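You operate a simulated robot arm through the tools that you are given. There is no shell and no other tool. Be economical: measure what you need, move in short steps, check, and stop when the job is done.

Carry out the task below with a simulated robot arm. There is one attempt and no reset: what you move stays moved.

JOB
Clamp the silver nut in the holder and grease its top.
Fine: round brush, grease from the tin, brush back in its spot. Set down upright: round brush. A coat counts when it lies all over at full strength: go over it till it gets no stronger.

It is judged by the outcome, as a careful person would: the job done as asked, and still so three seconds after it is handed in. It fails if anything else is knocked over, pushed out of place, dropped, spilled or broken.

ROBOT AND FRAMES
A 7-joint arm with a two-finger parallel gripper, fixed in place. Base frame: the origin is at the foot of the arm, x ahead of it, y to its left, z up; the work surface is at about z = 0. Readings come in mm, degrees, newtons and seconds.
With the tool pointing down near the work surface it reaches from about 220 to 580 mm from the base axis. Its first joint turns from -66.0 to 66.0 degrees. Payload 2.5 kg.
The TCP is the grasp point between the finger pads, 23 mm short of the fingertips. In the tool frame z runs along the fingers and y along their closing line. Largest opening 94 mm; finger width 38, thickness 10; the body of the gripper, 54 by 96 mm, starts 39 mm behind the TCP.
Orientation is that of the tool frame in the base frame, as [roll, pitch, yaw] about the fixed x, y, z axes, in that order (R = Rz(yaw) Ry(pitch) Rx(roll)). With the fingers straight down and closing along the base's y, the tool's x points along the base's -x, its y along +y and its z along -z.

CONTROLS
- The arm moves only by the tool servo_tool. Its argument "deltas" is text: rows parted by semicolons, each of 7 numbers parted by spaces: the turn, a rotation vector about the base's x, y, z in degrees, then the shift along the base's x, y, z in mm, then the closure, from 0 (fully open) to 1 (shut). In form: rx ry rz dx dy dz hand; .... A call has 1 to 10 rows; each row is the pose to reach, as a shift and turn from the pose commanded when the call began. Rows are played at 5 a second. More than 50 mm and 8.6 degrees between two rows, or a gripper value outside its range, and nothing of the call is played. A pose out of reach is approached as far as the arm can. The call stops where the force on the tool passes 40 N (or 10 N more than at its start, if that is more) or the arm is blocked; 0.2 s more then pass. Each finger travels about 108 mm/s and halts on what it meets, pressing with about 30 N; the grip force reading is that of the motor and also rises with nothing between the fingers. The clock runs only during rows and for 0.2 s after the last one: add rows that repeat a pose to give the fingers time. The reply holds the time, the measured pose of the TCP, the force on the tool along the base axes, the opening and the grip force, in the units named above and with some noise, with the torque about the TCP (base axes, N m) and any sound that the robot's microphone picked up.
- Cameras (640 x 400 px; columns grow to the right, rows downward): "scene" is fixed at [128.1, -420, 532.4]; the picture's right is [0.72, -0.70, 0.00], its down [-0.48, -0.49, -0.73] and it looks along [0.51, 0.52, -0.68] (base axes); focal length 303 px, centre (320, 200). "wrist" rides on the gripper at [86, 16, -75] in the tool frame; the picture's right is [-0.18, 0.98, 0.00], its down [-0.58, -0.11, -0.81] and it looks along [-0.79, -0.15, 0.59] (tool axes); focal length 243 px, centre (320, 200). There is no depth. A picture from a camera that has moved, and an enlarged one, comes with that camera's place and axes in the base frame and with its lens.
- grab_frame(camera): a new picture of that camera. No time passes.
- inspect(camera, box): a new picture of the part [left, top, right, bottom] of that camera's present view, enlarged. No time passes.
- finish_job(): hands the job in; it is judged then, once.

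Go step by step. Nothing tells you positions but the pictures and the camera data: compare them with the known pose of the tool, close in by small moves and look again before you grip or let go. The budget is 120 turns and 64 pictures, counting those below and the enlarged ones. Unless the task says otherwise, let go and move clear before handing in, and close with one line.

The tools are called after ">>>" as name(argument=value, ...) on one line, values as JSON. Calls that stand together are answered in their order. servo_tool: Moves the arm, as the interface text tells. Its arguments: {"type":"object","properties":{"deltas":{"type":"string"}},"required":["deltas"]} The other tools are called the same way: grab_frame (camera) takes a picture; inspect (camera, box) takes an enlarged picture of a part of a camera's view; finish_job () hands the job in.

At the start:

```text
time: 0.0
tool_pos: [377.0, -113.2, 305.0]
tool_rot: [180.0, 0.0, -179.9]
wrist_force: [-0.7, 0.0, -0.1]
ft_torque: [-0.01, 0.02, -0.03]
finger_gap: 94.0
grip_force: 0.0
```

scene: 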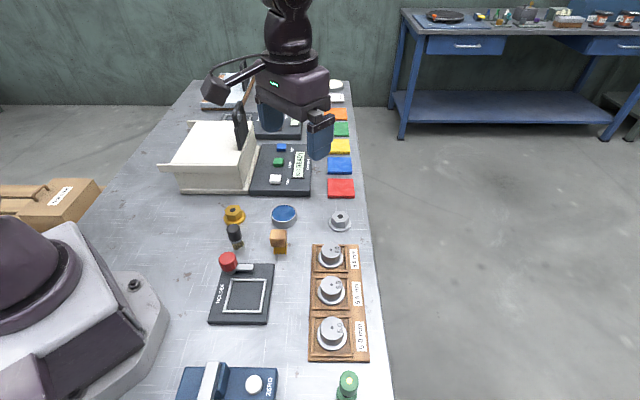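
wrist: 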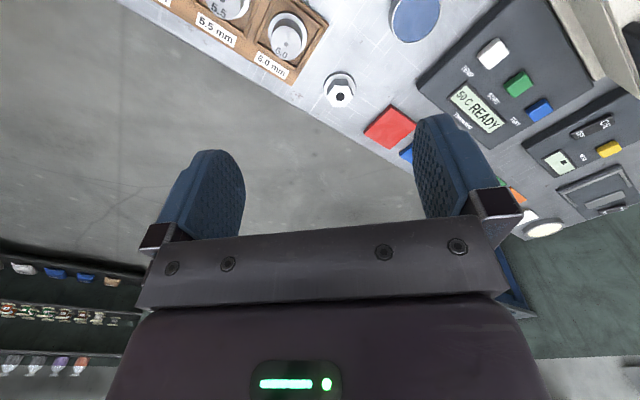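

I see the holder (dark plate with a red knob), a silver nut, a brass nut, a tin and two brush-like objects. I'll enlarge the view before measuring.

>>> inspect(camera="scene", box=[190, 190, 370, 340])

>>> inspect(camera="scene", box=[160, 70, 370, 200])

>>> inspect(camera="scene", box=[200, 190, 300, 275])

```text
2.67 times, centred on (280, 265) of scene
camera zoom: at [128.1, -420.0, 532.4], right [0.72, -0.7, 0.0], down [-0.48, -0.49, -0.73], along [0.51, 0.52, -0.68], focal length 809 px, centre (427, 27)
```

zoom: 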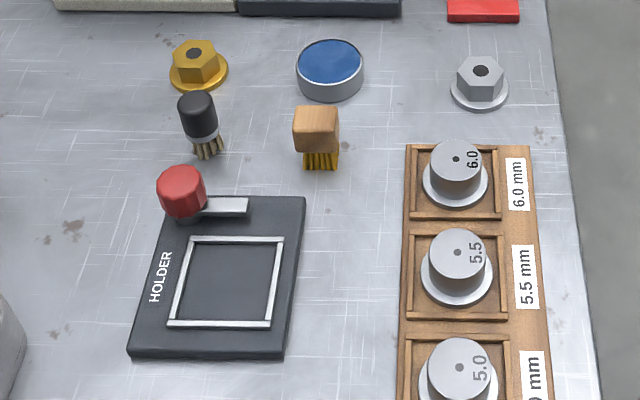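

```text
3.05 times, centred on (265, 135) of scene
camera zoom: at [128.1, -420.0, 532.4], right [0.72, -0.7, 0.0], down [-0.48, -0.49, -0.73], along [0.51, 0.52, -0.68], focal length 925 px, centre (488, 398)
```

zoom: 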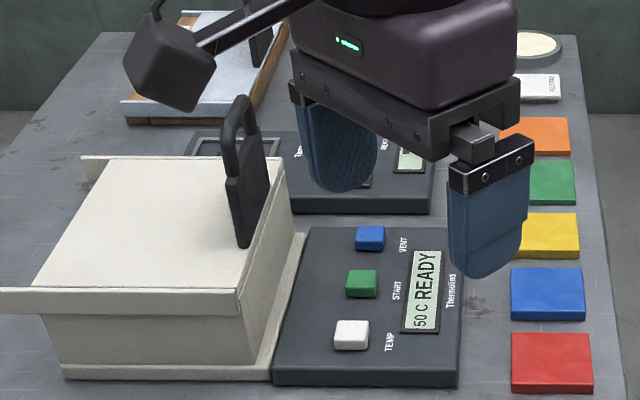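

```text
4.71 times, centred on (250, 232) of scene
camera zoom: at [128.1, -420.0, 532.4], right [0.72, -0.7, 0.0], down [-0.48, -0.49, -0.73], along [0.51, 0.52, -0.68], focal length 1428 px, centre (649, 47)
```

zoom: 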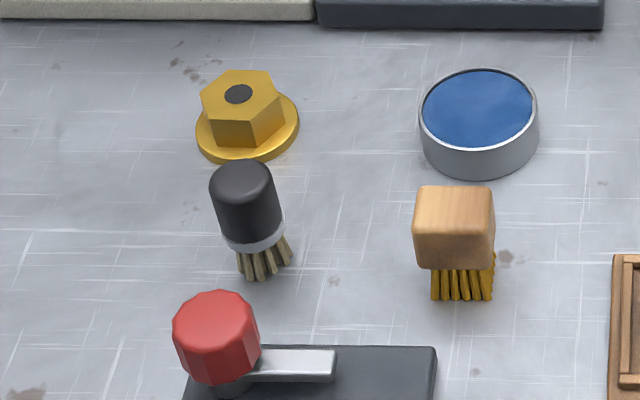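

The layout is clear: round brush at about (289,4), tin at about (415,-3), silver nut at about (496,-107), holder frame centred near (233,-110) and turned 45°. I'll look at the holder up close with the wrist camera.

>>> servo_tool(deltas="0 0 0 -35 0 -30 0;0 0 0 -70 0 -60 0;0 0 0 -105 0 -90 0;0 0 0 -127 0 -115 0;0 0 0 -127 0 -115 0")

>>> grab_frame(camera="wrist")

>>> inspect(camera="scene", box=[195, 240, 295, 335])

```text
time: 1.2
tool_pos: [248.0, -112.3, 191.2]
tool_rot: [-180.0, -0.1, 180.0]
wrist_force: [1.0, -0.4, -0.5]
ft_torque: [0.02, 0.0, 0.03]
finger_gap: 93.9
grip_force: 0.0
```

```text
58 pictures are left
camera wrist: at [163.3, -95.7, 265.0], right [0.18, 0.98, 0.0], down [0.58, -0.11, 0.81], along [0.79, -0.15, -0.59], focal length 243 px, centre (320, 200)
```

wrist: 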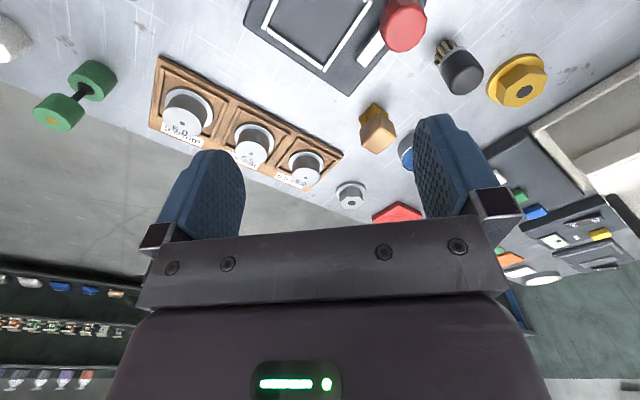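

```text
4.21 times, centred on (245, 288) of scene
camera zoom: at [128.0, -420.0, 532.4], right [0.72, -0.7, 0.0], down [-0.48, -0.49, -0.73], along [0.51, 0.52, -0.68], focal length 1278 px, centre (636, -168)
```

zoom: 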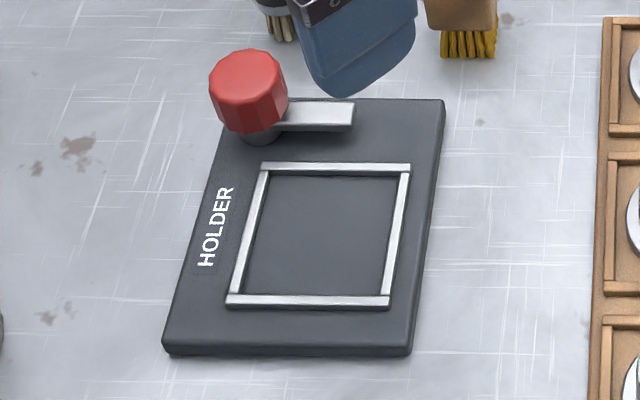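

The holder has a red knob with a swing arm that should turn clockwise over the frame; the knob axis is near (242,-49). Next I'll look at the silver nut from closer up.

>>> servo_tool(deltas="0 0 0 45 0 0 0;0 0 0 90 0 0 0;0 0 0 135 2 0 0;0 0 0 180 4 -10 0;0 0 0 225 5 -40 0;0 0 0 248 5 -80 0;0 0 0 248 5 -80 0")

>>> grab_frame(camera="wrist")

>>> inspect(camera="scene", box=[290, 170, 390, 250])

```text
refused: row 5 steps farther than a row can; nothing moved
```

```text
56 pictures are left
camera wrist: at [163.3, -95.7, 265.0], right [0.18, 0.98, 0.0], down [0.58, -0.11, 0.81], along [0.79, -0.15, -0.59], focal length 243 px, centre (320, 200)
```

wrist: 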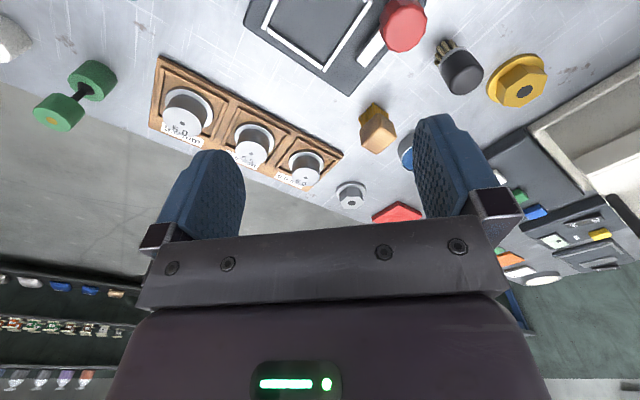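

```text
5.00 times, centred on (340, 210) of scene
camera zoom: at [128.0, -420.0, 532.4], right [0.72, -0.7, 0.0], down [-0.48, -0.49, -0.73], along [0.51, 0.52, -0.68], focal length 1517 px, centre (220, 150)
```

zoom: 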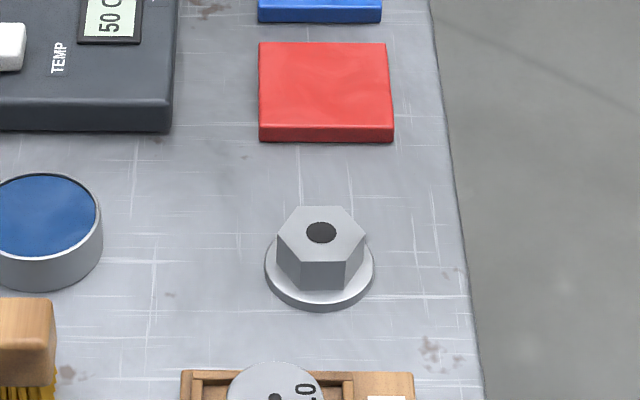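

That move was refused because one row was too long, so I'll replay it in shorter steps. The nut's flats have normals at about 46°, 106° and 166°.

>>> servo_tool(deltas="0 0 4 45 0 0 0;0 0 8 90 0 0 0;0 0 12 135 2 0 0;0 0 15.8 180 4 -10 0;0 0 15.8 215 5 -40 0;0 0 15.8 240 5 -70 0;0 0 15.8 248 5 -86 0;0 0 15.8 248 5 -86 0")

>>> grab_frame(camera="wrist")

```text
time: 3.0
tool_pos: [494.4, -109.1, 105.5]
tool_rot: [-180.0, 0.1, -164.3]
wrist_force: [0.1, -0.4, -0.7]
ft_torque: [0.0, 0.03, 0.0]
finger_gap: 94.0
grip_force: 0.0
```

```text
54 pictures are left
camera wrist: at [408.5, -117.4, 180.1], right [-0.09, 1.0, 0.0], down [0.59, 0.05, 0.81], along [0.8, 0.07, -0.59], focal length 243 px, centre (320, 200)
```

wrist: 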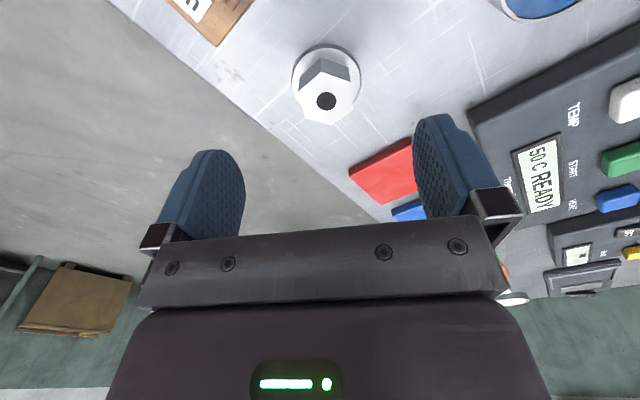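

The nut looks to be at about (501,-104.5) with its top near z 25. I'll centre over it and come down partway to check.

>>> servo_tool(deltas="0 0 0 6.5 4.5 -20 0;0 0 0 6.5 4.5 -40 0;0 0 0 6.5 4.5 -40 0")

>>> grab_frame(camera="wrist")

>>> inspect(camera="scene", box=[290, 170, 390, 250])

```text
time: 3.8
tool_pos: [503.5, -104.7, 64.2]
tool_rot: [-180.0, 0.0, -164.2]
wrist_force: [0.1, -0.9, 1.3]
ft_torque: [0.01, 0.02, 0.0]
finger_gap: 94.0
grip_force: 0.0
```

```text
53 pictures are left
camera wrist: at [417.2, -112.7, 137.9], right [-0.09, 1.0, 0.0], down [0.59, 0.05, 0.81], along [0.8, 0.07, -0.59], focal length 243 px, centre (320, 200)
```

wrist: 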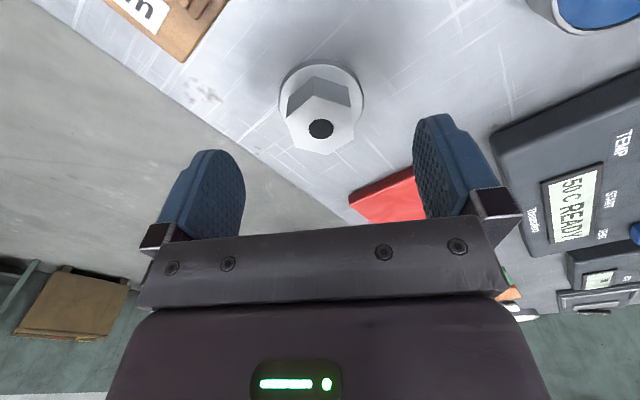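

```text
5.00 times, centred on (340, 210) of scene
camera zoom: at [128.1, -420.0, 532.4], right [0.72, -0.7, 0.0], down [-0.48, -0.49, -0.73], along [0.51, 0.52, -0.68], focal length 1517 px, centre (220, 150)
```

zoom: 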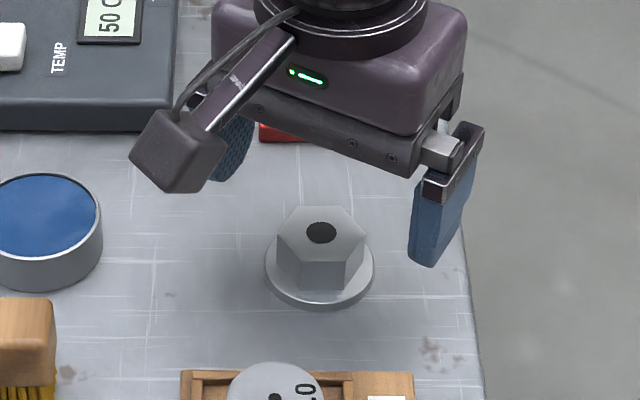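

The nut is centred under the fingers with its flats aligned. I'll descend to z 33, fingertips just above the flange, and grip.

>>> servo_tool(deltas="0 0 0 -1 0 -16 0;0 0 0 -1 0 -31 0;0 0 0 -1 0 -31 0.3;0 0 0 -1 0 -31 0.7;0 0 0 -1 0 -31 0.75;0 0 0 -1 0 -31 0.75")

>>> grab_frame(camera="wrist")

```text
time: 5.2
tool_pos: [503.2, -105.6, 34.1]
tool_rot: [-180.0, 0.0, -164.2]
wrist_force: [0.6, 0.7, -0.3]
ft_torque: [0.05, -0.06, 0.0]
finger_gap: 40.1
grip_force: 29.8
```

```text
51 pictures are left
camera wrist: at [417.3, -112.9, 107.6], right [-0.09, 1.0, 0.0], down [0.59, 0.05, 0.81], along [0.8, 0.07, -0.59], focal length 243 px, centre (320, 200)
```

wrist: 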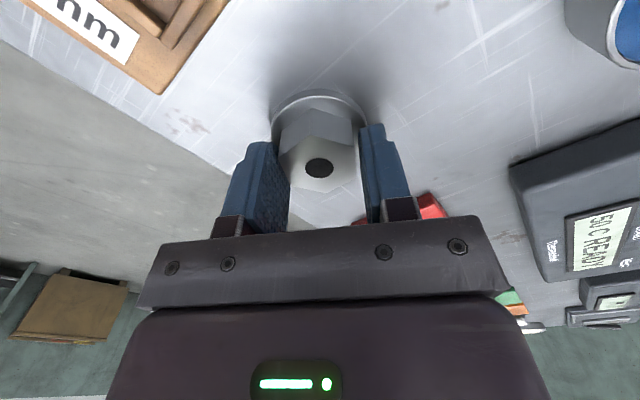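

Gripped at 40 mm. I'll lift and carry it to above the holder, turning the gripper so that its fingers stay clear of the knob.

>>> servo_tool(deltas="0 0 0 0 0 15 0.75;0 0 0 0 0 50 0.75;0 0 0 0 0 90 0.75;0 0 5 -45 0 96 0.75;0 0 10 -90 0 96 0.75;0 0 15 -135 0 96 0.75;0 0 20 -180 -2 96 0.75;0 0 25 -225 -4 96 0.75;0 0 30 -269 -5 90 0.75;0 0 30 -269 -5 86 0.75")

>>> grab_frame(camera="wrist")

>>> inspect(camera="scene", box=[185, 215, 305, 335])

```text
time: 7.4
tool_pos: [233.2, -109.4, 118.3]
tool_rot: [180.0, 0.1, -134.2]
wrist_force: [0.1, 0.4, -1.6]
ft_torque: [0.02, 0.02, -0.01]
finger_gap: 39.6
grip_force: 30.4
```

```text
50 pictures are left
camera wrist: at [162.5, -160.3, 191.8], right [-0.58, 0.82, 0.0], down [0.48, 0.34, 0.81], along [0.66, 0.47, -0.59], focal length 243 px, centre (320, 200)
```

wrist: 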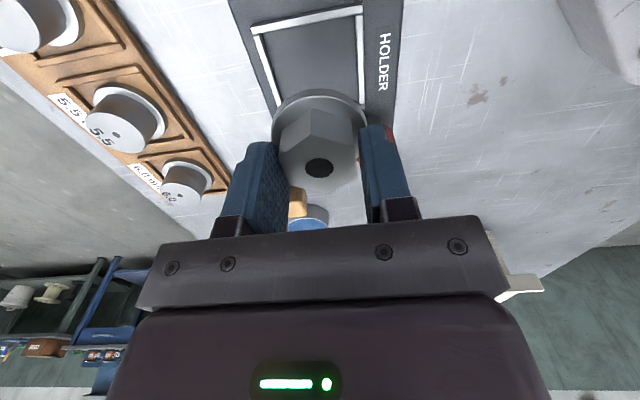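

```text
3.33 times, centred on (245, 275) of scene
camera zoom: at [128.0, -420.0, 532.4], right [0.72, -0.7, 0.0], down [-0.48, -0.49, -0.73], along [0.51, 0.52, -0.68], focal length 1011 px, centre (570, -50)
```

zoom: 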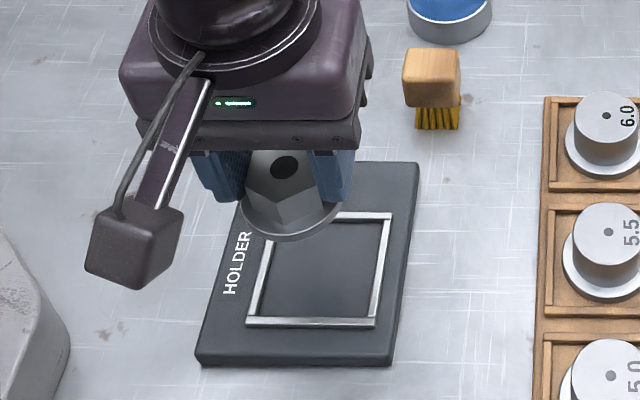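

The nut is over the frame, and averaging the two views puts the frame centre at about (236,-109). I'll lower partway and check.

>>> servo_tool(deltas="0 0 0 2.5 0 -25 0.75;0 0 0 2.5 0 -56 0.75;0 0 0 2.5 0 -56 0.75")

>>> inspect(camera="scene", box=[185, 215, 305, 335])

>>> grab_frame(camera="wrist")

```text
time: 8.2
tool_pos: [233.6, -108.5, 63.3]
tool_rot: [180.0, 0.0, -134.1]
wrist_force: [0.0, -0.2, -2.9]
ft_torque: [0.0, 0.0, 0.0]
finger_gap: 39.9
grip_force: 29.9
```

```text
3.33 times, centred on (245, 275) of scene
camera zoom: at [128.1, -420.0, 532.4], right [0.72, -0.7, 0.0], down [-0.48, -0.49, -0.73], along [0.51, 0.52, -0.68], focal length 1011 px, centre (570, -50)
```

zoom: 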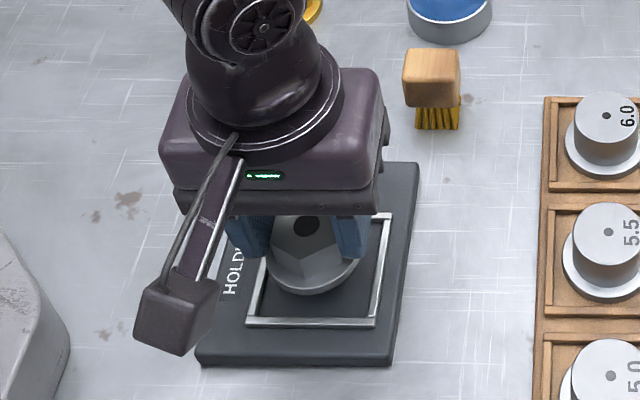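

```text
47 pictures are left
camera wrist: at [164.2, -159.9, 137.0], right [-0.58, 0.82, 0.0], down [0.48, 0.34, 0.81], along [0.66, 0.46, -0.59], focal length 243 px, centre (320, 200)
```

wrist: 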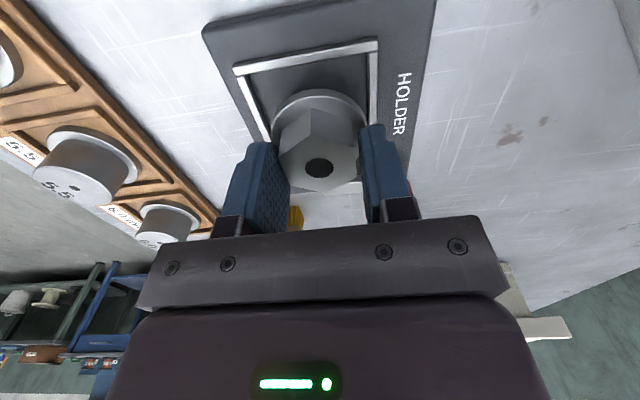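

Nearly centred; I'll nudge by about 1.5 mm and lower slowly, feeling for the plate.

>>> servo_tool(deltas="0 0 0 1 -1.5 -8 0.75;0 0 0 1 -1.5 -14 0.75;0 0 0 1 -1.5 -14 0.75")

>>> inspect(camera="scene", box=[215, 255, 295, 320])

```text
time: 9.0
tool_pos: [236.0, -110.1, 49.1]
tool_rot: [-180.0, 0.0, -134.1]
wrist_force: [0.3, -0.2, -3.1]
ft_torque: [-0.02, 0.02, 0.0]
finger_gap: 40.4
grip_force: 30.0
```

```text
6.15 times, centred on (255, 288) of scene
camera zoom: at [128.1, -420.0, 532.4], right [0.72, -0.7, 0.0], down [-0.48, -0.49, -0.73], along [0.51, 0.52, -0.68], focal length 1867 px, centre (720, -338)
```

zoom: 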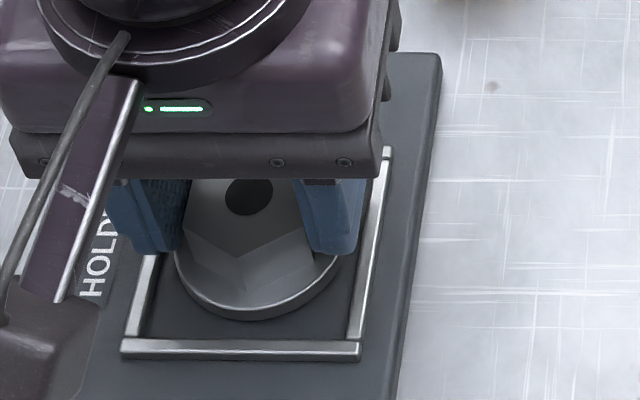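

The nut sits inside the frame with room on every side. I'll go down in 1 mm steps until contact.

>>> servo_tool(deltas="0 0 0 0 0 -1.5 0.75;0 0 0 0 0 -3 0.75;0 0 0 0 0 -3 0.75")

>>> servo_tool(deltas="0 0 0 0 0 -1 0.75;0 0 0 0 0 -2 0.75;0 0 0 0 0 -2 0.75")

```text
time: 9.8
tool_pos: [236.4, -110.7, 46.3]
tool_rot: [-179.9, 0.0, -134.3]
wrist_force: [-5.1, -0.9, 23.9]
ft_torque: [0.13, 0.07, 0.04]
finger_gap: 40.1
grip_force: 29.6
```

```text
time: 10.6
tool_pos: [236.6, -109.9, 44.0]
tool_rot: [179.9, -0.1, -134.1]
wrist_force: [-8.6, -0.1, 29.6]
ft_torque: [-0.08, 0.19, 0.05]
finger_gap: 40.2
grip_force: 30.2
```

Contact, so the nut is seated on the plate. I'll ease off by 1 mm, open and rise straight up.

>>> servo_tool(deltas="0 0 0 0 0 1 0.75;0 0 0 0 0 1 0.5;0 0 0 0 0 1 0.4;0 0 0 0 0 1 0.4;0 0 0 0 0 25 0.4;0 0 0 0 0 60 0.4;0 0 0 0 0 100 0.4;0 0 0 0 0 100 0.4")

>>> grab_frame(camera="wrist")

>>> inspect(camera="scene", box=[195, 240, 295, 335])

```text
time: 12.4
tool_pos: [238.0, -105.4, 146.8]
tool_rot: [-179.9, -0.1, -134.2]
wrist_force: [-0.9, 0.0, -0.3]
ft_torque: [-0.04, 0.05, 0.01]
finger_gap: 56.5
grip_force: 0.2
```

```text
45 pictures are left
camera wrist: at [168.1, -157.2, 219.9], right [-0.58, 0.82, 0.0], down [0.48, 0.34, 0.81], along [0.66, 0.46, -0.59], focal length 243 px, centre (320, 200)
```

wrist: 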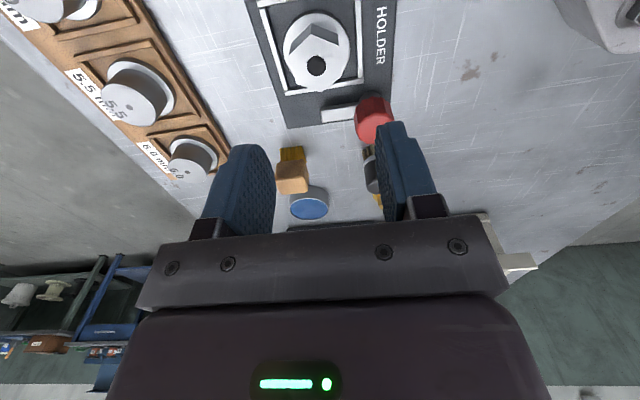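

```text
4.21 times, centred on (245, 288) of scene
camera zoom: at [128.0, -420.0, 532.4], right [0.72, -0.7, 0.0], down [-0.48, -0.49, -0.73], along [0.51, 0.52, -0.68], focal length 1278 px, centre (636, -168)
```

zoom: 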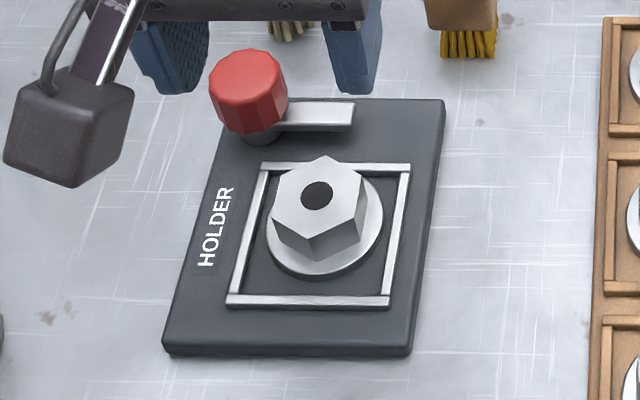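

The nut is seated well inside the frame. Next I'll get a closer look at the knob to measure it.

>>> inspect(camera="wrist", box=[260, 60, 440, 180])

```text
3.33 times, centred on (350, 120) of wrist
camera zoom: at [168.1, -157.2, 219.9], right [-0.58, 0.82, 0.0], down [0.48, 0.34, 0.81], along [0.66, 0.46, -0.59], focal length 809 px, centre (220, 467)
```

zoom: 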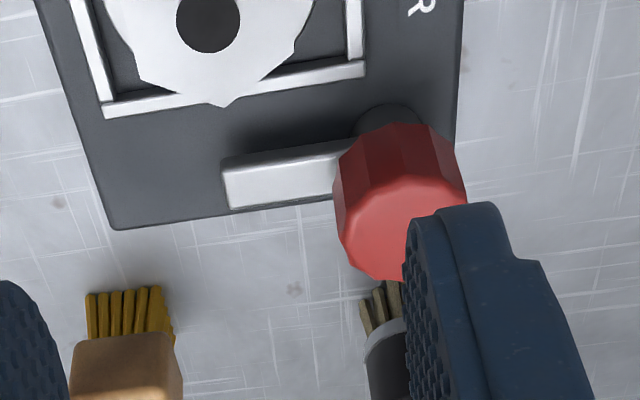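

The knob axis is near (241,-51.5), with its top at about z 63 and a diameter of about 32. I'll move above it and check the alignment.

>>> servo_tool(deltas="0 0 0 2 27 -10 0.4;0 0 0 4 56 -40 0.4;0 0 0 4 56 -52 0.4;0 0 0 4 56 -52 0.4;0 0 0 4 56 -52 0.4")

>>> grab_frame(camera="wrist")

```text
time: 13.6
tool_pos: [241.1, -55.5, 94.3]
tool_rot: [179.8, -0.1, -134.2]
wrist_force: [0.6, -0.5, 0.6]
ft_torque: [0.02, -0.01, 0.0]
finger_gap: 56.2
grip_force: 0.0
```

```text
42 pictures are left
camera wrist: at [171.5, -105.4, 167.1], right [-0.58, 0.82, 0.0], down [0.48, 0.34, 0.81], along [0.66, 0.46, -0.59], focal length 243 px, centre (320, 200)
```

wrist: 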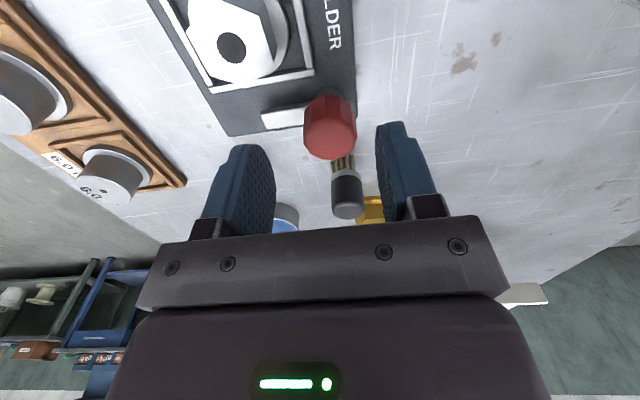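

The knob is about 5 mm further in +y. I'll shift, descend to z 63 and grip.

>>> servo_tool(deltas="0 0 0 0 5 0 0.4;0 0 0 0 5 -16 0.4;0 0 0 0 5 -31 0.4;0 0 0 0 5 -31 0.55;0 0 0 0 5 -31 0.75;0 0 0 0 5 -31 0.8;0 0 0 0 5 -31 0.8")

>>> inspect(camera="scene", box=[185, 215, 305, 335])

```text
time: 15.2
tool_pos: [241.8, -49.8, 62.3]
tool_rot: [180.0, -0.1, -134.2]
wrist_force: [-0.3, 2.0, -4.8]
ft_torque: [0.05, -0.04, -0.1]
finger_gap: 31.0
grip_force: 44.4
```

```text
3.33 times, centred on (245, 275) of scene
camera zoom: at [128.1, -420.0, 532.4], right [0.72, -0.7, 0.0], down [-0.48, -0.49, -0.73], along [0.51, 0.52, -0.68], focal length 1011 px, centre (570, -50)
```

zoom: 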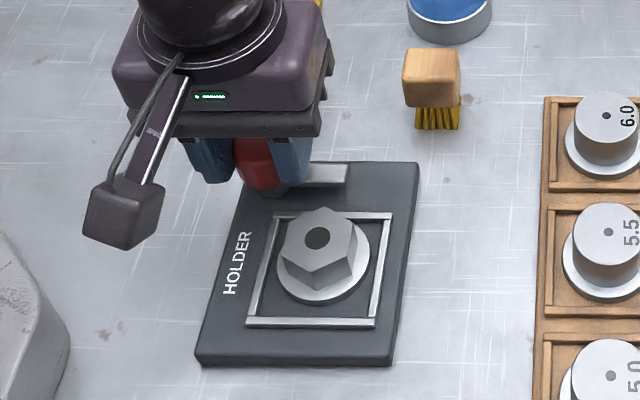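

The knob is gripped. I'll turn it clockwise (negative about z) by 24° and watch the arm.

>>> servo_tool(deltas="0 0 -6 0 0 0 0.8;0 0 -12 0 0 0 0.8;0 0 -18 0 0 0 0.8;0 0 -24 0 0 0 0.8;0 0 -24 0 0 0 0.8")

>>> inspect(camera="scene", box=[185, 215, 305, 335])

```text
time: 16.0
tool_pos: [238.2, -48.7, 62.7]
tool_rot: [179.9, 0.0, -151.1]
wrist_force: [-0.4, 0.5, 1.4]
ft_torque: [0.05, -0.06, 0.0]
finger_gap: 31.2
grip_force: 45.5
stopped in row 4: the force on the tool passed its limit at 43 N (the readings are from after the stop); the commanded pose is now the measured one
```

```text
3.33 times, centred on (245, 275) of scene
camera zoom: at [128.1, -420.0, 532.4], right [0.72, -0.7, 0.0], down [-0.48, -0.49, -0.73], along [0.51, 0.52, -0.68], focal length 1011 px, centre (570, -50)
```

zoom: 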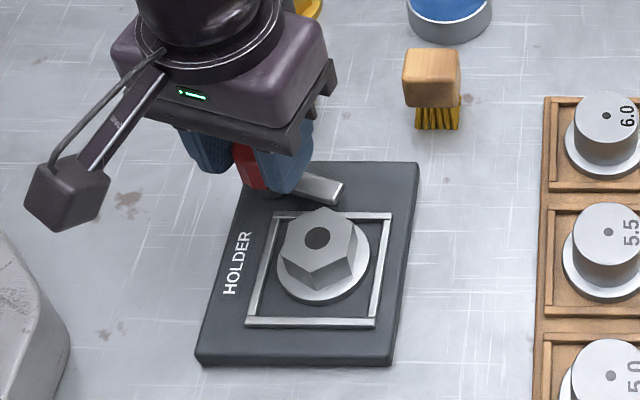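

The knob turned about 17° before the force limit tripped. I'll look closely at whether the arm is touching the hex.

>>> inspect(camera="scene", box=[225, 255, 285, 305])

>>> inspect(camera="wrist", box=[150, 0, 450, 190])

```text
8.00 times, centred on (255, 280) of scene
camera zoom: at [128.1, -420.0, 532.4], right [0.72, -0.7, 0.0], down [-0.48, -0.49, -0.73], along [0.51, 0.52, -0.68], focal length 2427 px, centre (840, -440)
```

zoom: 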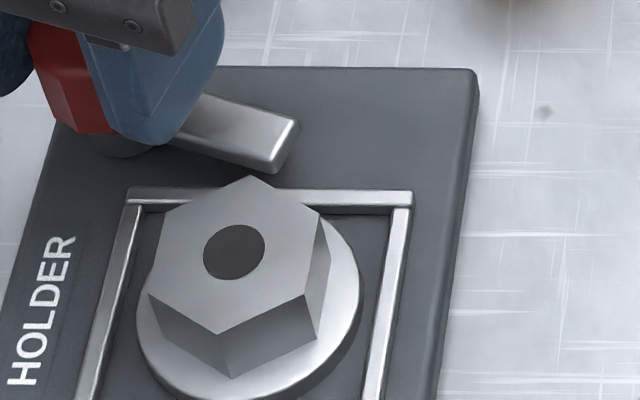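

```text
2.11 times, centred on (300, 95) of wrist
camera zoom: at [158.1, -76.2, 135.9], right [-0.31, 0.95, 0.0], down [0.56, 0.18, 0.81], along [0.76, 0.25, -0.59], focal length 511 px, centre (362, 421)
```

zoom: 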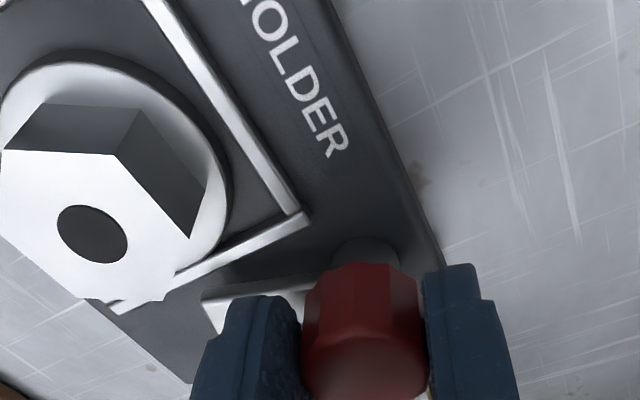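

There's still a small gap between the arm and the hex, so the force probably came from drifting off the knob axis. I'll recentre slightly and keep turning in small steps.

>>> servo_tool(deltas="0 0 0 1.5 -1 0 0.8;0 0 -4 2 -1.5 0 0.8;0 0 -8 2 -1.5 0 0.8;0 0 -12 2 -1.5 0 0.8;0 0 -12 2 -1.5 0 0.8")

>>> inspect(camera="scene", box=[225, 255, 285, 305])

```text
time: 16.9
tool_pos: [239.9, -48.0, 61.9]
tool_rot: [179.6, -0.2, -158.7]
wrist_force: [-0.4, 1.3, 1.2]
ft_torque: [0.13, -0.21, 0.06]
finger_gap: 31.0
grip_force: 44.8
stopped in row 4: the force on the tool passed its limit at 44 N (the readings are from after the stop); the commanded pose is now the measured one
```

```text
8.00 times, centred on (255, 280) of scene
camera zoom: at [128.1, -420.0, 532.4], right [0.72, -0.7, 0.0], down [-0.48, -0.49, -0.73], along [0.51, 0.52, -0.68], focal length 2427 px, centre (840, -440)
```

zoom: 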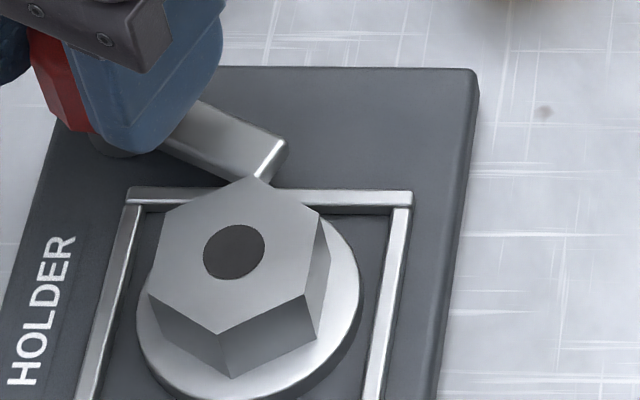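

The arm keeps advancing and the nut hasn't moved. I'll continue with short turns to see which direction the load is in.

>>> servo_tool(deltas="0 0 -3 0 0 0 0.8;0 0 -6 0 0 0 0.8")

>>> inspect(camera="scene", box=[225, 255, 285, 305])

```text
time: 17.5
tool_pos: [240.5, -47.1, 62.8]
tool_rot: [179.4, -0.1, -164.6]
wrist_force: [7.0, 5.9, -29.7]
ft_torque: [-0.1, 0.53, 0.02]
finger_gap: 31.0
grip_force: 45.2
```

```text
8.00 times, centred on (255, 280) of scene
camera zoom: at [128.2, -420.0, 532.3], right [0.72, -0.7, 0.0], down [-0.48, -0.49, -0.73], along [0.51, 0.52, -0.68], focal length 2427 px, centre (840, -440)
```

zoom: 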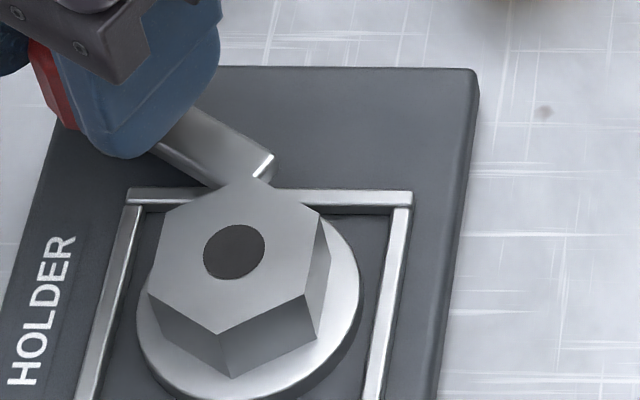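

The load is vertical: the knob sinks as it turns, like a screw. I'll follow it downward, first checking how far relieves the pull.

>>> servo_tool(deltas="0 0 0 0 0 -1.5 0.8;0 0 0 0 0 -1.5 0.8")

```text
time: 18.1
tool_pos: [238.9, -46.9, 62.6]
tool_rot: [179.7, -0.2, -164.5]
wrist_force: [1.5, 12.5, 33.4]
ft_torque: [0.22, 0.54, 0.02]
finger_gap: 31.1
grip_force: 45.0
```

That's stiff, about 42 N per mm, so the sink is around 0.1 mm per degree. I'll turn on with a matching descent.

>>> servo_tool(deltas="0 0 0 0 0 0.8 0.8;0 0 -3 0 0 0.5 0.8;0 0 -6 0 0 0.2 0.8;0 0 -6 0 0 0.2 0.8")

>>> inspect(camera="scene", box=[225, 255, 285, 305])

```text
time: 19.1
tool_pos: [239.7, -46.8, 61.9]
tool_rot: [179.6, -0.2, -170.6]
wrist_force: [-0.6, 19.1, 39.7]
ft_torque: [0.61, -0.21, 0.07]
finger_gap: 31.3
grip_force: 44.5
```

```text
8.00 times, centred on (255, 280) of scene
camera zoom: at [128.0, -420.0, 532.4], right [0.72, -0.7, 0.0], down [-0.48, -0.49, -0.73], along [0.51, 0.52, -0.68], focal length 2427 px, centre (840, -440)
```

zoom: 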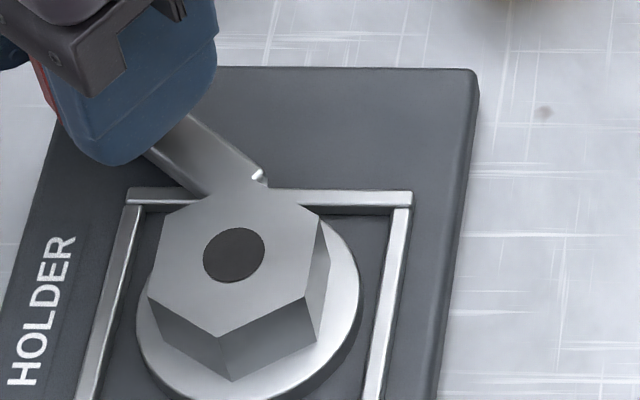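

So the vertical force is just constraint error, not a screw. I'll open, rise clear and take a proper look at where the arm stands.

>>> servo_tool(deltas="0 0 0 0 0 -0.5 0.6;0 0 0 0 0 0 0.4;0 0 0 0 0 0 0.4;0 0 0 0 0 25 0.4;0 0 0 0 0 55 0.4;0 0 0 0 0 55 0.4")

>>> inspect(camera="scene", box=[225, 245, 285, 295])

>>> inspect(camera="wrist", box=[150, 0, 450, 190])

```text
time: 20.5
tool_pos: [237.4, -48.9, 113.5]
tool_rot: [179.5, -0.2, -170.6]
wrist_force: [0.6, 0.1, -0.3]
ft_torque: [0.0, -0.03, 0.03]
finger_gap: 56.3
grip_force: 0.1
```

```text
8.00 times, centred on (255, 270) of scene
camera zoom: at [128.1, -420.0, 532.4], right [0.72, -0.7, 0.0], down [-0.48, -0.49, -0.73], along [0.51, 0.52, -0.68], focal length 2427 px, centre (840, -360)
```

zoom: 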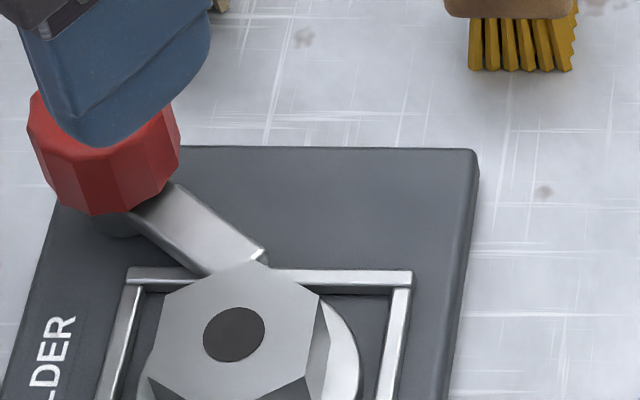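

```text
2.11 times, centred on (300, 95) of wrist
camera zoom: at [151.3, -47.3, 188.6], right [0.02, 1.0, 0.01], down [0.6, -0.02, 0.8], along [0.8, -0.01, -0.6], focal length 511 px, centre (362, 421)
```

zoom: 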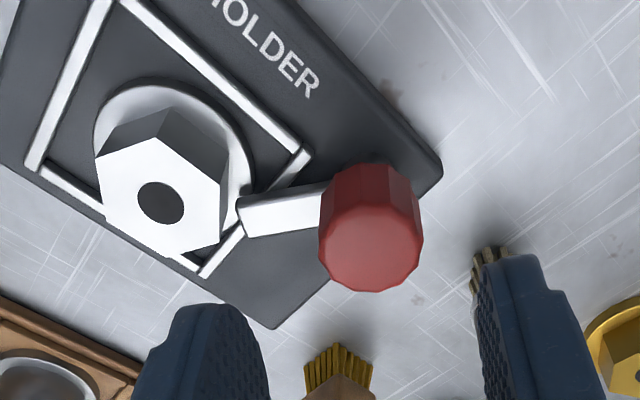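

From above, the arm tip now overlaps the nut flange and faces a flat, with about 10° left to go until it points at the centre. I'll regrip the knob centred and finish the turn.

>>> servo_tool(deltas="0 0 0 1 1.5 -20 0.4;0 0 0 1 1.5 -40 0.4;0 0 0 1 1.5 -51 0.4;0 0 0 1 1.5 -51 0.6;0 0 0 1 1.5 -51 0.8;0 0 0 1 1.5 -51 0.8;0 0 0 1 1.5 -51 0.8")

>>> servo_tool(deltas="0 0 -3 0 0 0 0.8;0 0 -6 0 0 0 0.8;0 0 -6 0 0 0 0.8")

>>> inspect(camera="scene", box=[225, 245, 285, 295])

```text
time: 22.1
tool_pos: [238.8, -46.6, 64.1]
tool_rot: [179.6, -0.3, -170.6]
wrist_force: [1.1, 7.8, -10.2]
ft_torque: [0.16, -0.03, 0.02]
finger_gap: 31.3
grip_force: 45.0
```

```text
time: 22.9
tool_pos: [239.6, -47.1, 64.6]
tool_rot: [179.5, -0.3, -176.6]
wrist_force: [-6.7, 10.5, 12.5]
ft_torque: [0.22, -0.19, 0.59]
finger_gap: 30.8
grip_force: 45.3
```

```text
8.00 times, centred on (255, 270) of scene
camera zoom: at [128.0, -420.0, 532.4], right [0.72, -0.7, 0.0], down [-0.48, -0.49, -0.73], along [0.51, 0.52, -0.68], focal length 2427 px, centre (840, -360)
```

zoom: 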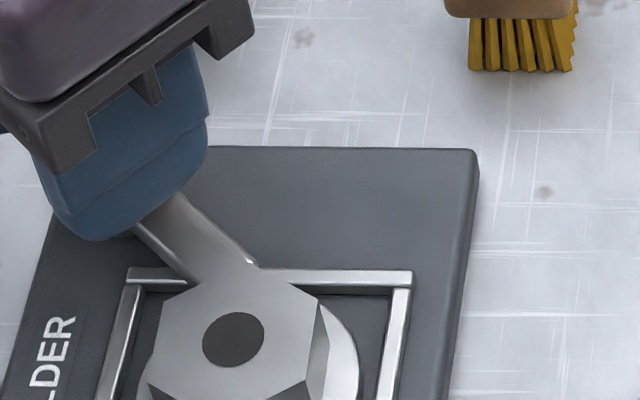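

A turning torque of 0.6 N·m has appeared, so the clamp is biting. I'll turn a little further to feel it out.

>>> servo_tool(deltas="0 0 -3 0 0 0 0.8;0 0 -5 0 0 0 0.8;0 0 -5 0 0 0 0.8")

>>> inspect(camera="scene", box=[225, 245, 285, 295])

```text
time: 23.7
tool_pos: [240.0, -46.2, 64.0]
tool_rot: [179.6, -0.3, 178.2]
wrist_force: [-6.1, 5.0, 16.0]
ft_torque: [0.11, 0.35, 0.28]
finger_gap: 30.9
grip_force: 44.6
```

```text
8.00 times, centred on (255, 270) of scene
camera zoom: at [128.0, -420.0, 532.4], right [0.72, -0.7, 0.0], down [-0.48, -0.49, -0.73], along [0.51, 0.52, -0.68], focal length 2427 px, centre (840, -360)
```

zoom: 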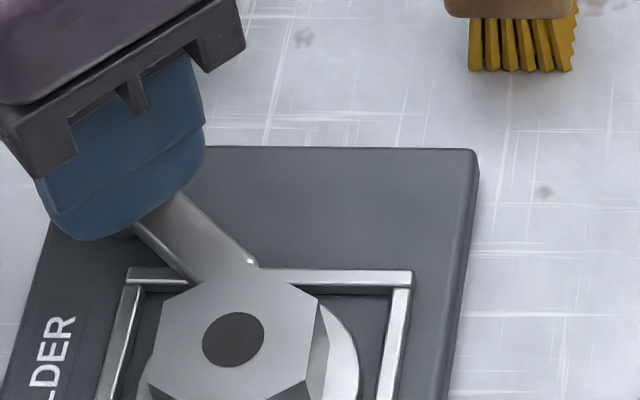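

The arm didn't move during that last turn because the fingers slipped on the knob, so it has hit its stop. I'll release and look from above.

>>> servo_tool(deltas="0 0 0 0 0 0 0.6;0 0 0 0 0 0 0.4;0 0 0 0 0 0 0.4;0 0 0 0 0 25 0.4;0 0 0 0 0 65 0.4;0 0 0 0 0 65 0.4")

>>> inspect(camera="scene", box=[215, 240, 285, 300])

>>> inspect(camera="wrist", box=[150, 0, 400, 160])

```text
time: 25.1
tool_pos: [239.5, -44.1, 131.0]
tool_rot: [179.5, -0.2, 178.2]
wrist_force: [0.6, 0.2, -0.4]
ft_torque: [-0.03, 0.04, 0.03]
finger_gap: 56.2
grip_force: 0.0
```

```text
6.67 times, centred on (250, 270) of scene
camera zoom: at [128.1, -420.0, 532.4], right [0.72, -0.7, 0.0], down [-0.48, -0.49, -0.73], along [0.51, 0.52, -0.68], focal length 2023 px, centre (787, -267)
```

zoom: 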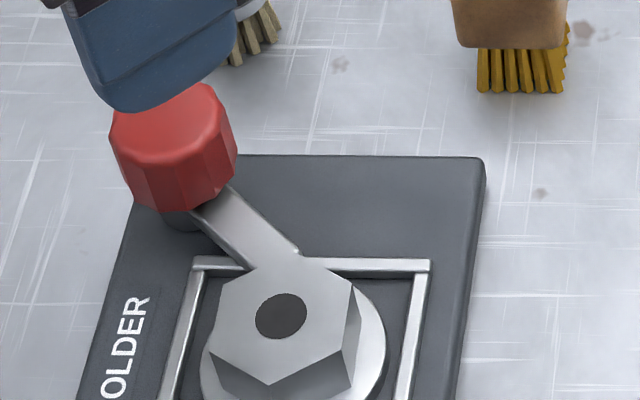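

```text
2.50 times, centred on (275, 80) of wrist
camera zoom: at [156.4, -26.3, 204.7], right [0.21, 0.98, 0.01], down [0.58, -0.13, 0.8], along [0.79, -0.17, -0.6], focal length 606 px, centre (432, 500)
```

zoom: 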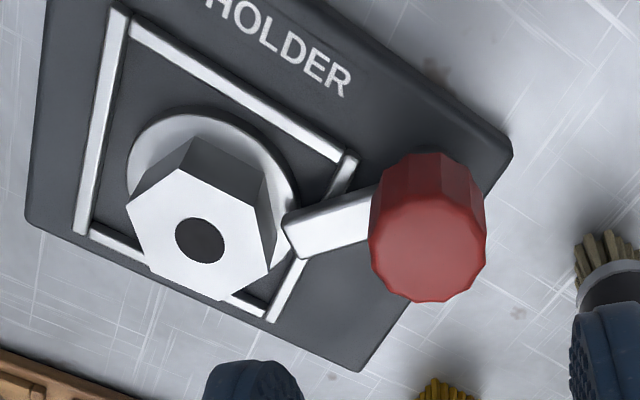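

The arm's tip is on the flange against a hex flat, and the nut has shifted about 2 mm. I'll check whether the flange is now against the frame.

>>> inspect(camera="scene", box=[215, 265, 279, 305])

```text
10.00 times, centred on (247, 285) of scene
camera zoom: at [128.1, -420.0, 532.4], right [0.72, -0.7, 0.0], down [-0.48, -0.49, -0.73], along [0.51, 0.52, -0.68], focal length 3034 px, centre (1050, -650)
```

zoom: 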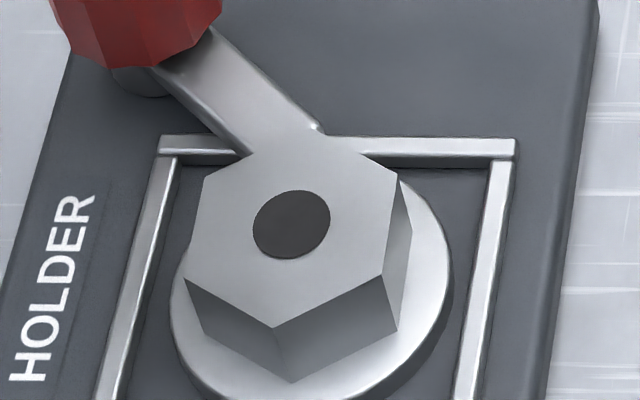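

>>> inspect(camera="scene", box=[213, 278, 277, 318])

```text
10.00 times, centred on (245, 298) of scene
camera zoom: at [128.1, -420.0, 532.4], right [0.72, -0.7, 0.0], down [-0.48, -0.49, -0.73], along [0.51, 0.52, -0.68], focal length 3034 px, centre (1070, -780)
```

zoom: 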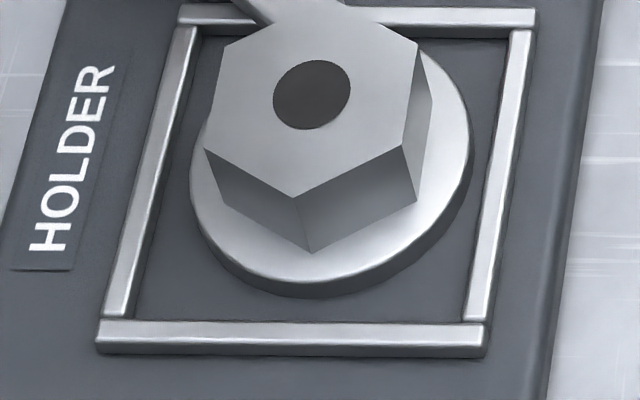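

The flange isn't against the frame, so the stop comes from the clamp itself. To confirm, I'll grip the nut's top lightly on flats away from the arm and tug upward.

>>> servo_tool(deltas="0 0 -8 0 -8 0 0.3;0 0 -16 0 -16 0 0.3;0 0 -24 -1 -24 0 0.3;0 0 -32 -2 -32 0 0.3;0 0 -40 -3 -40 0 0.3;0 0 -48 -4 -48 0 0.3;0 0 -56 -4 -56 0 0.3;0 0 -64 -4 -64 0 0.3;0 0 -72 -4 -66 0 0.3;0 0 -72.4 -4 -66 0 0.3")

>>> grab_frame(camera="wrist")

```text
time: 27.3
tool_pos: [236.8, -112.6, 129.2]
tool_rot: [179.5, -0.1, 105.6]
wrist_force: [0.0, -0.6, -0.3]
ft_torque: [0.01, 0.01, 0.0]
finger_gap: 65.7
grip_force: 0.0
```

```text
26 pictures are left
camera wrist: at [230.2, -25.0, 203.6], right [1.0, 0.09, 0.01], down [0.05, -0.59, 0.8], along [0.08, -0.8, -0.6], focal length 243 px, centre (320, 200)
```

wrist: 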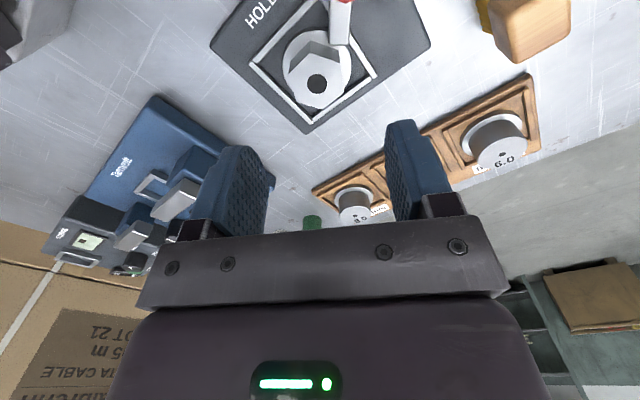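

Aligned over the nut with the arm clear of the fingers. I'll go down, close on the top of the hex and tug up by 1 mm.

>>> servo_tool(deltas="0 0 0 0 0 -40 0.3;0 0 0 0 0 -76 0.3;0 0 0 0 0 -76 0.5;0 0 0 0 0 -76 0.7;0 0 0 0 0 -76 0.7;0 0 0 0 0 -76 0.7")

>>> servo_tool(deltas="0 0 0 0 0 0.5 0.7;0 0 0 0 0 1 0.7;0 0 0 0 0 1 0.7")

```text
time: 28.7
tool_pos: [236.5, -113.3, 53.5]
tool_rot: [179.6, -0.3, 105.9]
wrist_force: [0.3, 0.1, -0.7]
ft_torque: [-0.01, 0.02, 0.02]
finger_gap: 40.1
grip_force: 29.6
```

```text
time: 29.5
tool_pos: [235.8, -112.7, 55.1]
tool_rot: [179.5, -0.1, 105.9]
wrist_force: [-0.7, -0.5, 0.3]
ft_torque: [-0.04, -0.01, 0.01]
finger_gap: 40.2
grip_force: 29.8
```

The reading is inconclusive: no pull at all. I'll tug 1.5 mm more.

>>> servo_tool(deltas="0 0 0 0 0 0.8 0.7;0 0 0 0 0 1.5 0.7;0 0 0 0 0 1.5 0.7")

>>> inspect(camera="wrist", box=[200, 0, 440, 200])

```text
time: 30.3
tool_pos: [235.8, -112.3, 55.9]
tool_rot: [179.6, -0.3, 105.9]
wrist_force: [0.4, -1.4, -20.9]
ft_torque: [-0.44, 0.07, -0.03]
finger_gap: 40.1
grip_force: 30.3
```

```text
2.00 times, centred on (320, 100) of wrist
camera zoom: at [229.7, -25.6, 130.3], right [1.0, 0.09, 0.01], down [0.05, -0.59, 0.8], along [0.08, -0.8, -0.6], focal length 485 px, centre (320, 400)
```

zoom: 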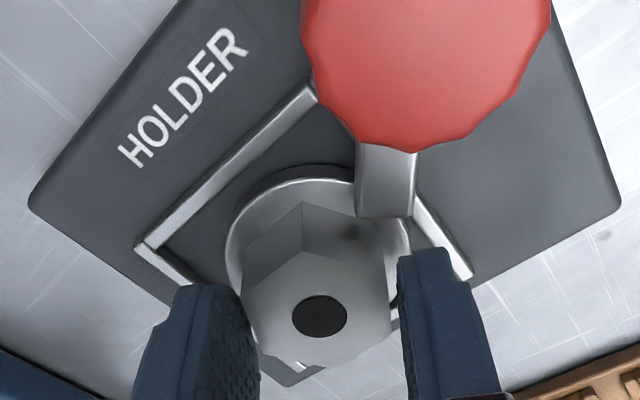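

The flange is catching under the arm: about 21 N of pull, acting 21 mm towards the knob, so the arm does hold the nut down. I'll release the nut, then give the knob one more firm turn to be sure it's tight.

>>> servo_tool(deltas="0 0 0 0 0 -1.5 0.7;0 0 0 0 0 -1.7 0.5;0 0 0 0 0 -1.7 0.4;0 0 0 0 0 20 0.4;0 0 0 0 0 60 0.4;0 0 0 2 35 60 0.4;0 0 0 4 64 60 0.4;0 0 0 4 64 60 0.4")

>>> grab_frame(camera="wrist")

```text
time: 32.1
tool_pos: [240.1, -47.5, 114.7]
tool_rot: [179.6, -0.3, 105.9]
wrist_force: [-0.4, 0.2, -0.4]
ft_torque: [0.0, 0.02, -0.02]
finger_gap: 56.4
grip_force: 0.1
```

```text
24 pictures are left
camera wrist: at [233.4, 39.6, 188.8], right [1.0, 0.09, 0.01], down [0.05, -0.59, 0.8], along [0.08, -0.8, -0.6], focal length 243 px, centre (320, 200)
```

wrist: 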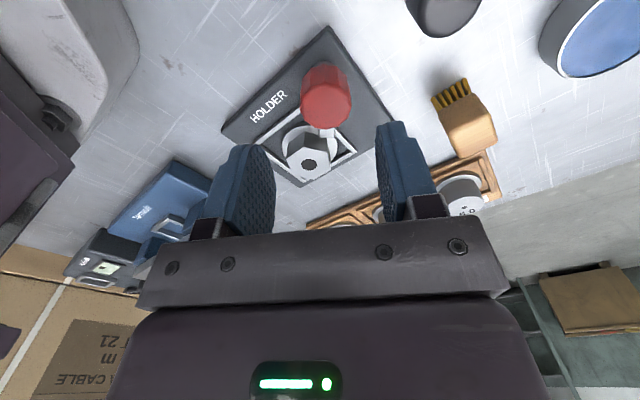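

>>> servo_tool(deltas="0 0 0 2 -0.5 -20 0.4;0 0 0 2 -0.5 -40 0.4;0 0 0 2 -0.5 -53 0.4;0 0 0 2 -0.5 -53 0.6;0 0 0 2 -0.5 -53 0.8;0 0 0 2 -0.5 -53 0.85;0 0 0 2 -0.5 -53 0.85")

>>> servo_tool(deltas="0 0 -2 0 0 0 0.85;0 0 -4 0 0 0 0.85;0 0 -4 0 0 0 0.85")

>>> servo_tool(deltas="0 0 -2 0 0 0 0.85;0 0 -4 0 0 0 0.85;0 0 -4 0 0 0 0.85")

>>> inspect(camera="wrist", box=[200, 0, 440, 200])

```text
time: 33.8
tool_pos: [243.9, -49.2, 62.7]
tool_rot: [179.2, -0.1, 106.0]
wrist_force: [1.3, 0.5, -3.6]
ft_torque: [0.16, 0.03, -0.03]
finger_gap: 30.7
grip_force: 45.1
stopped in row 7: the force on the tool passed its limit at 40 N (the readings are from after the stop); the commanded pose is now the measured one
```

```text
time: 34.6
tool_pos: [243.4, -49.2, 63.5]
tool_rot: [179.3, -0.1, 102.0]
wrist_force: [3.9, 0.0, -20.5]
ft_torque: [0.01, 0.05, 0.59]
finger_gap: 30.9
grip_force: 45.2
```

```text
time: 35.5
tool_pos: [244.8, -48.0, 64.2]
tool_rot: [179.1, -0.1, 97.9]
wrist_force: [-0.3, 0.4, 1.5]
ft_torque: [0.09, 0.03, 0.16]
finger_gap: 31.2
grip_force: 45.2
stopped in row 3: the force on the tool passed its limit at 41 N (the readings are from after the stop); the commanded pose is now the measured one
```

```text
2.00 times, centred on (320, 100) of wrist
camera zoom: at [248.9, 38.9, 136.9], right [1.0, -0.05, 0.01], down [-0.04, -0.59, 0.8], along [-0.03, -0.8, -0.59], focal length 485 px, centre (320, 400)
```

zoom: 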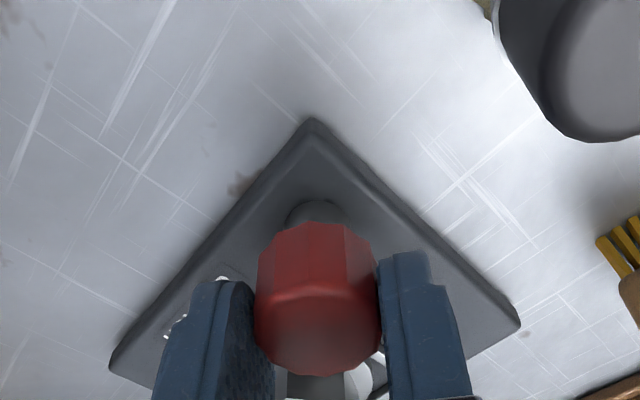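

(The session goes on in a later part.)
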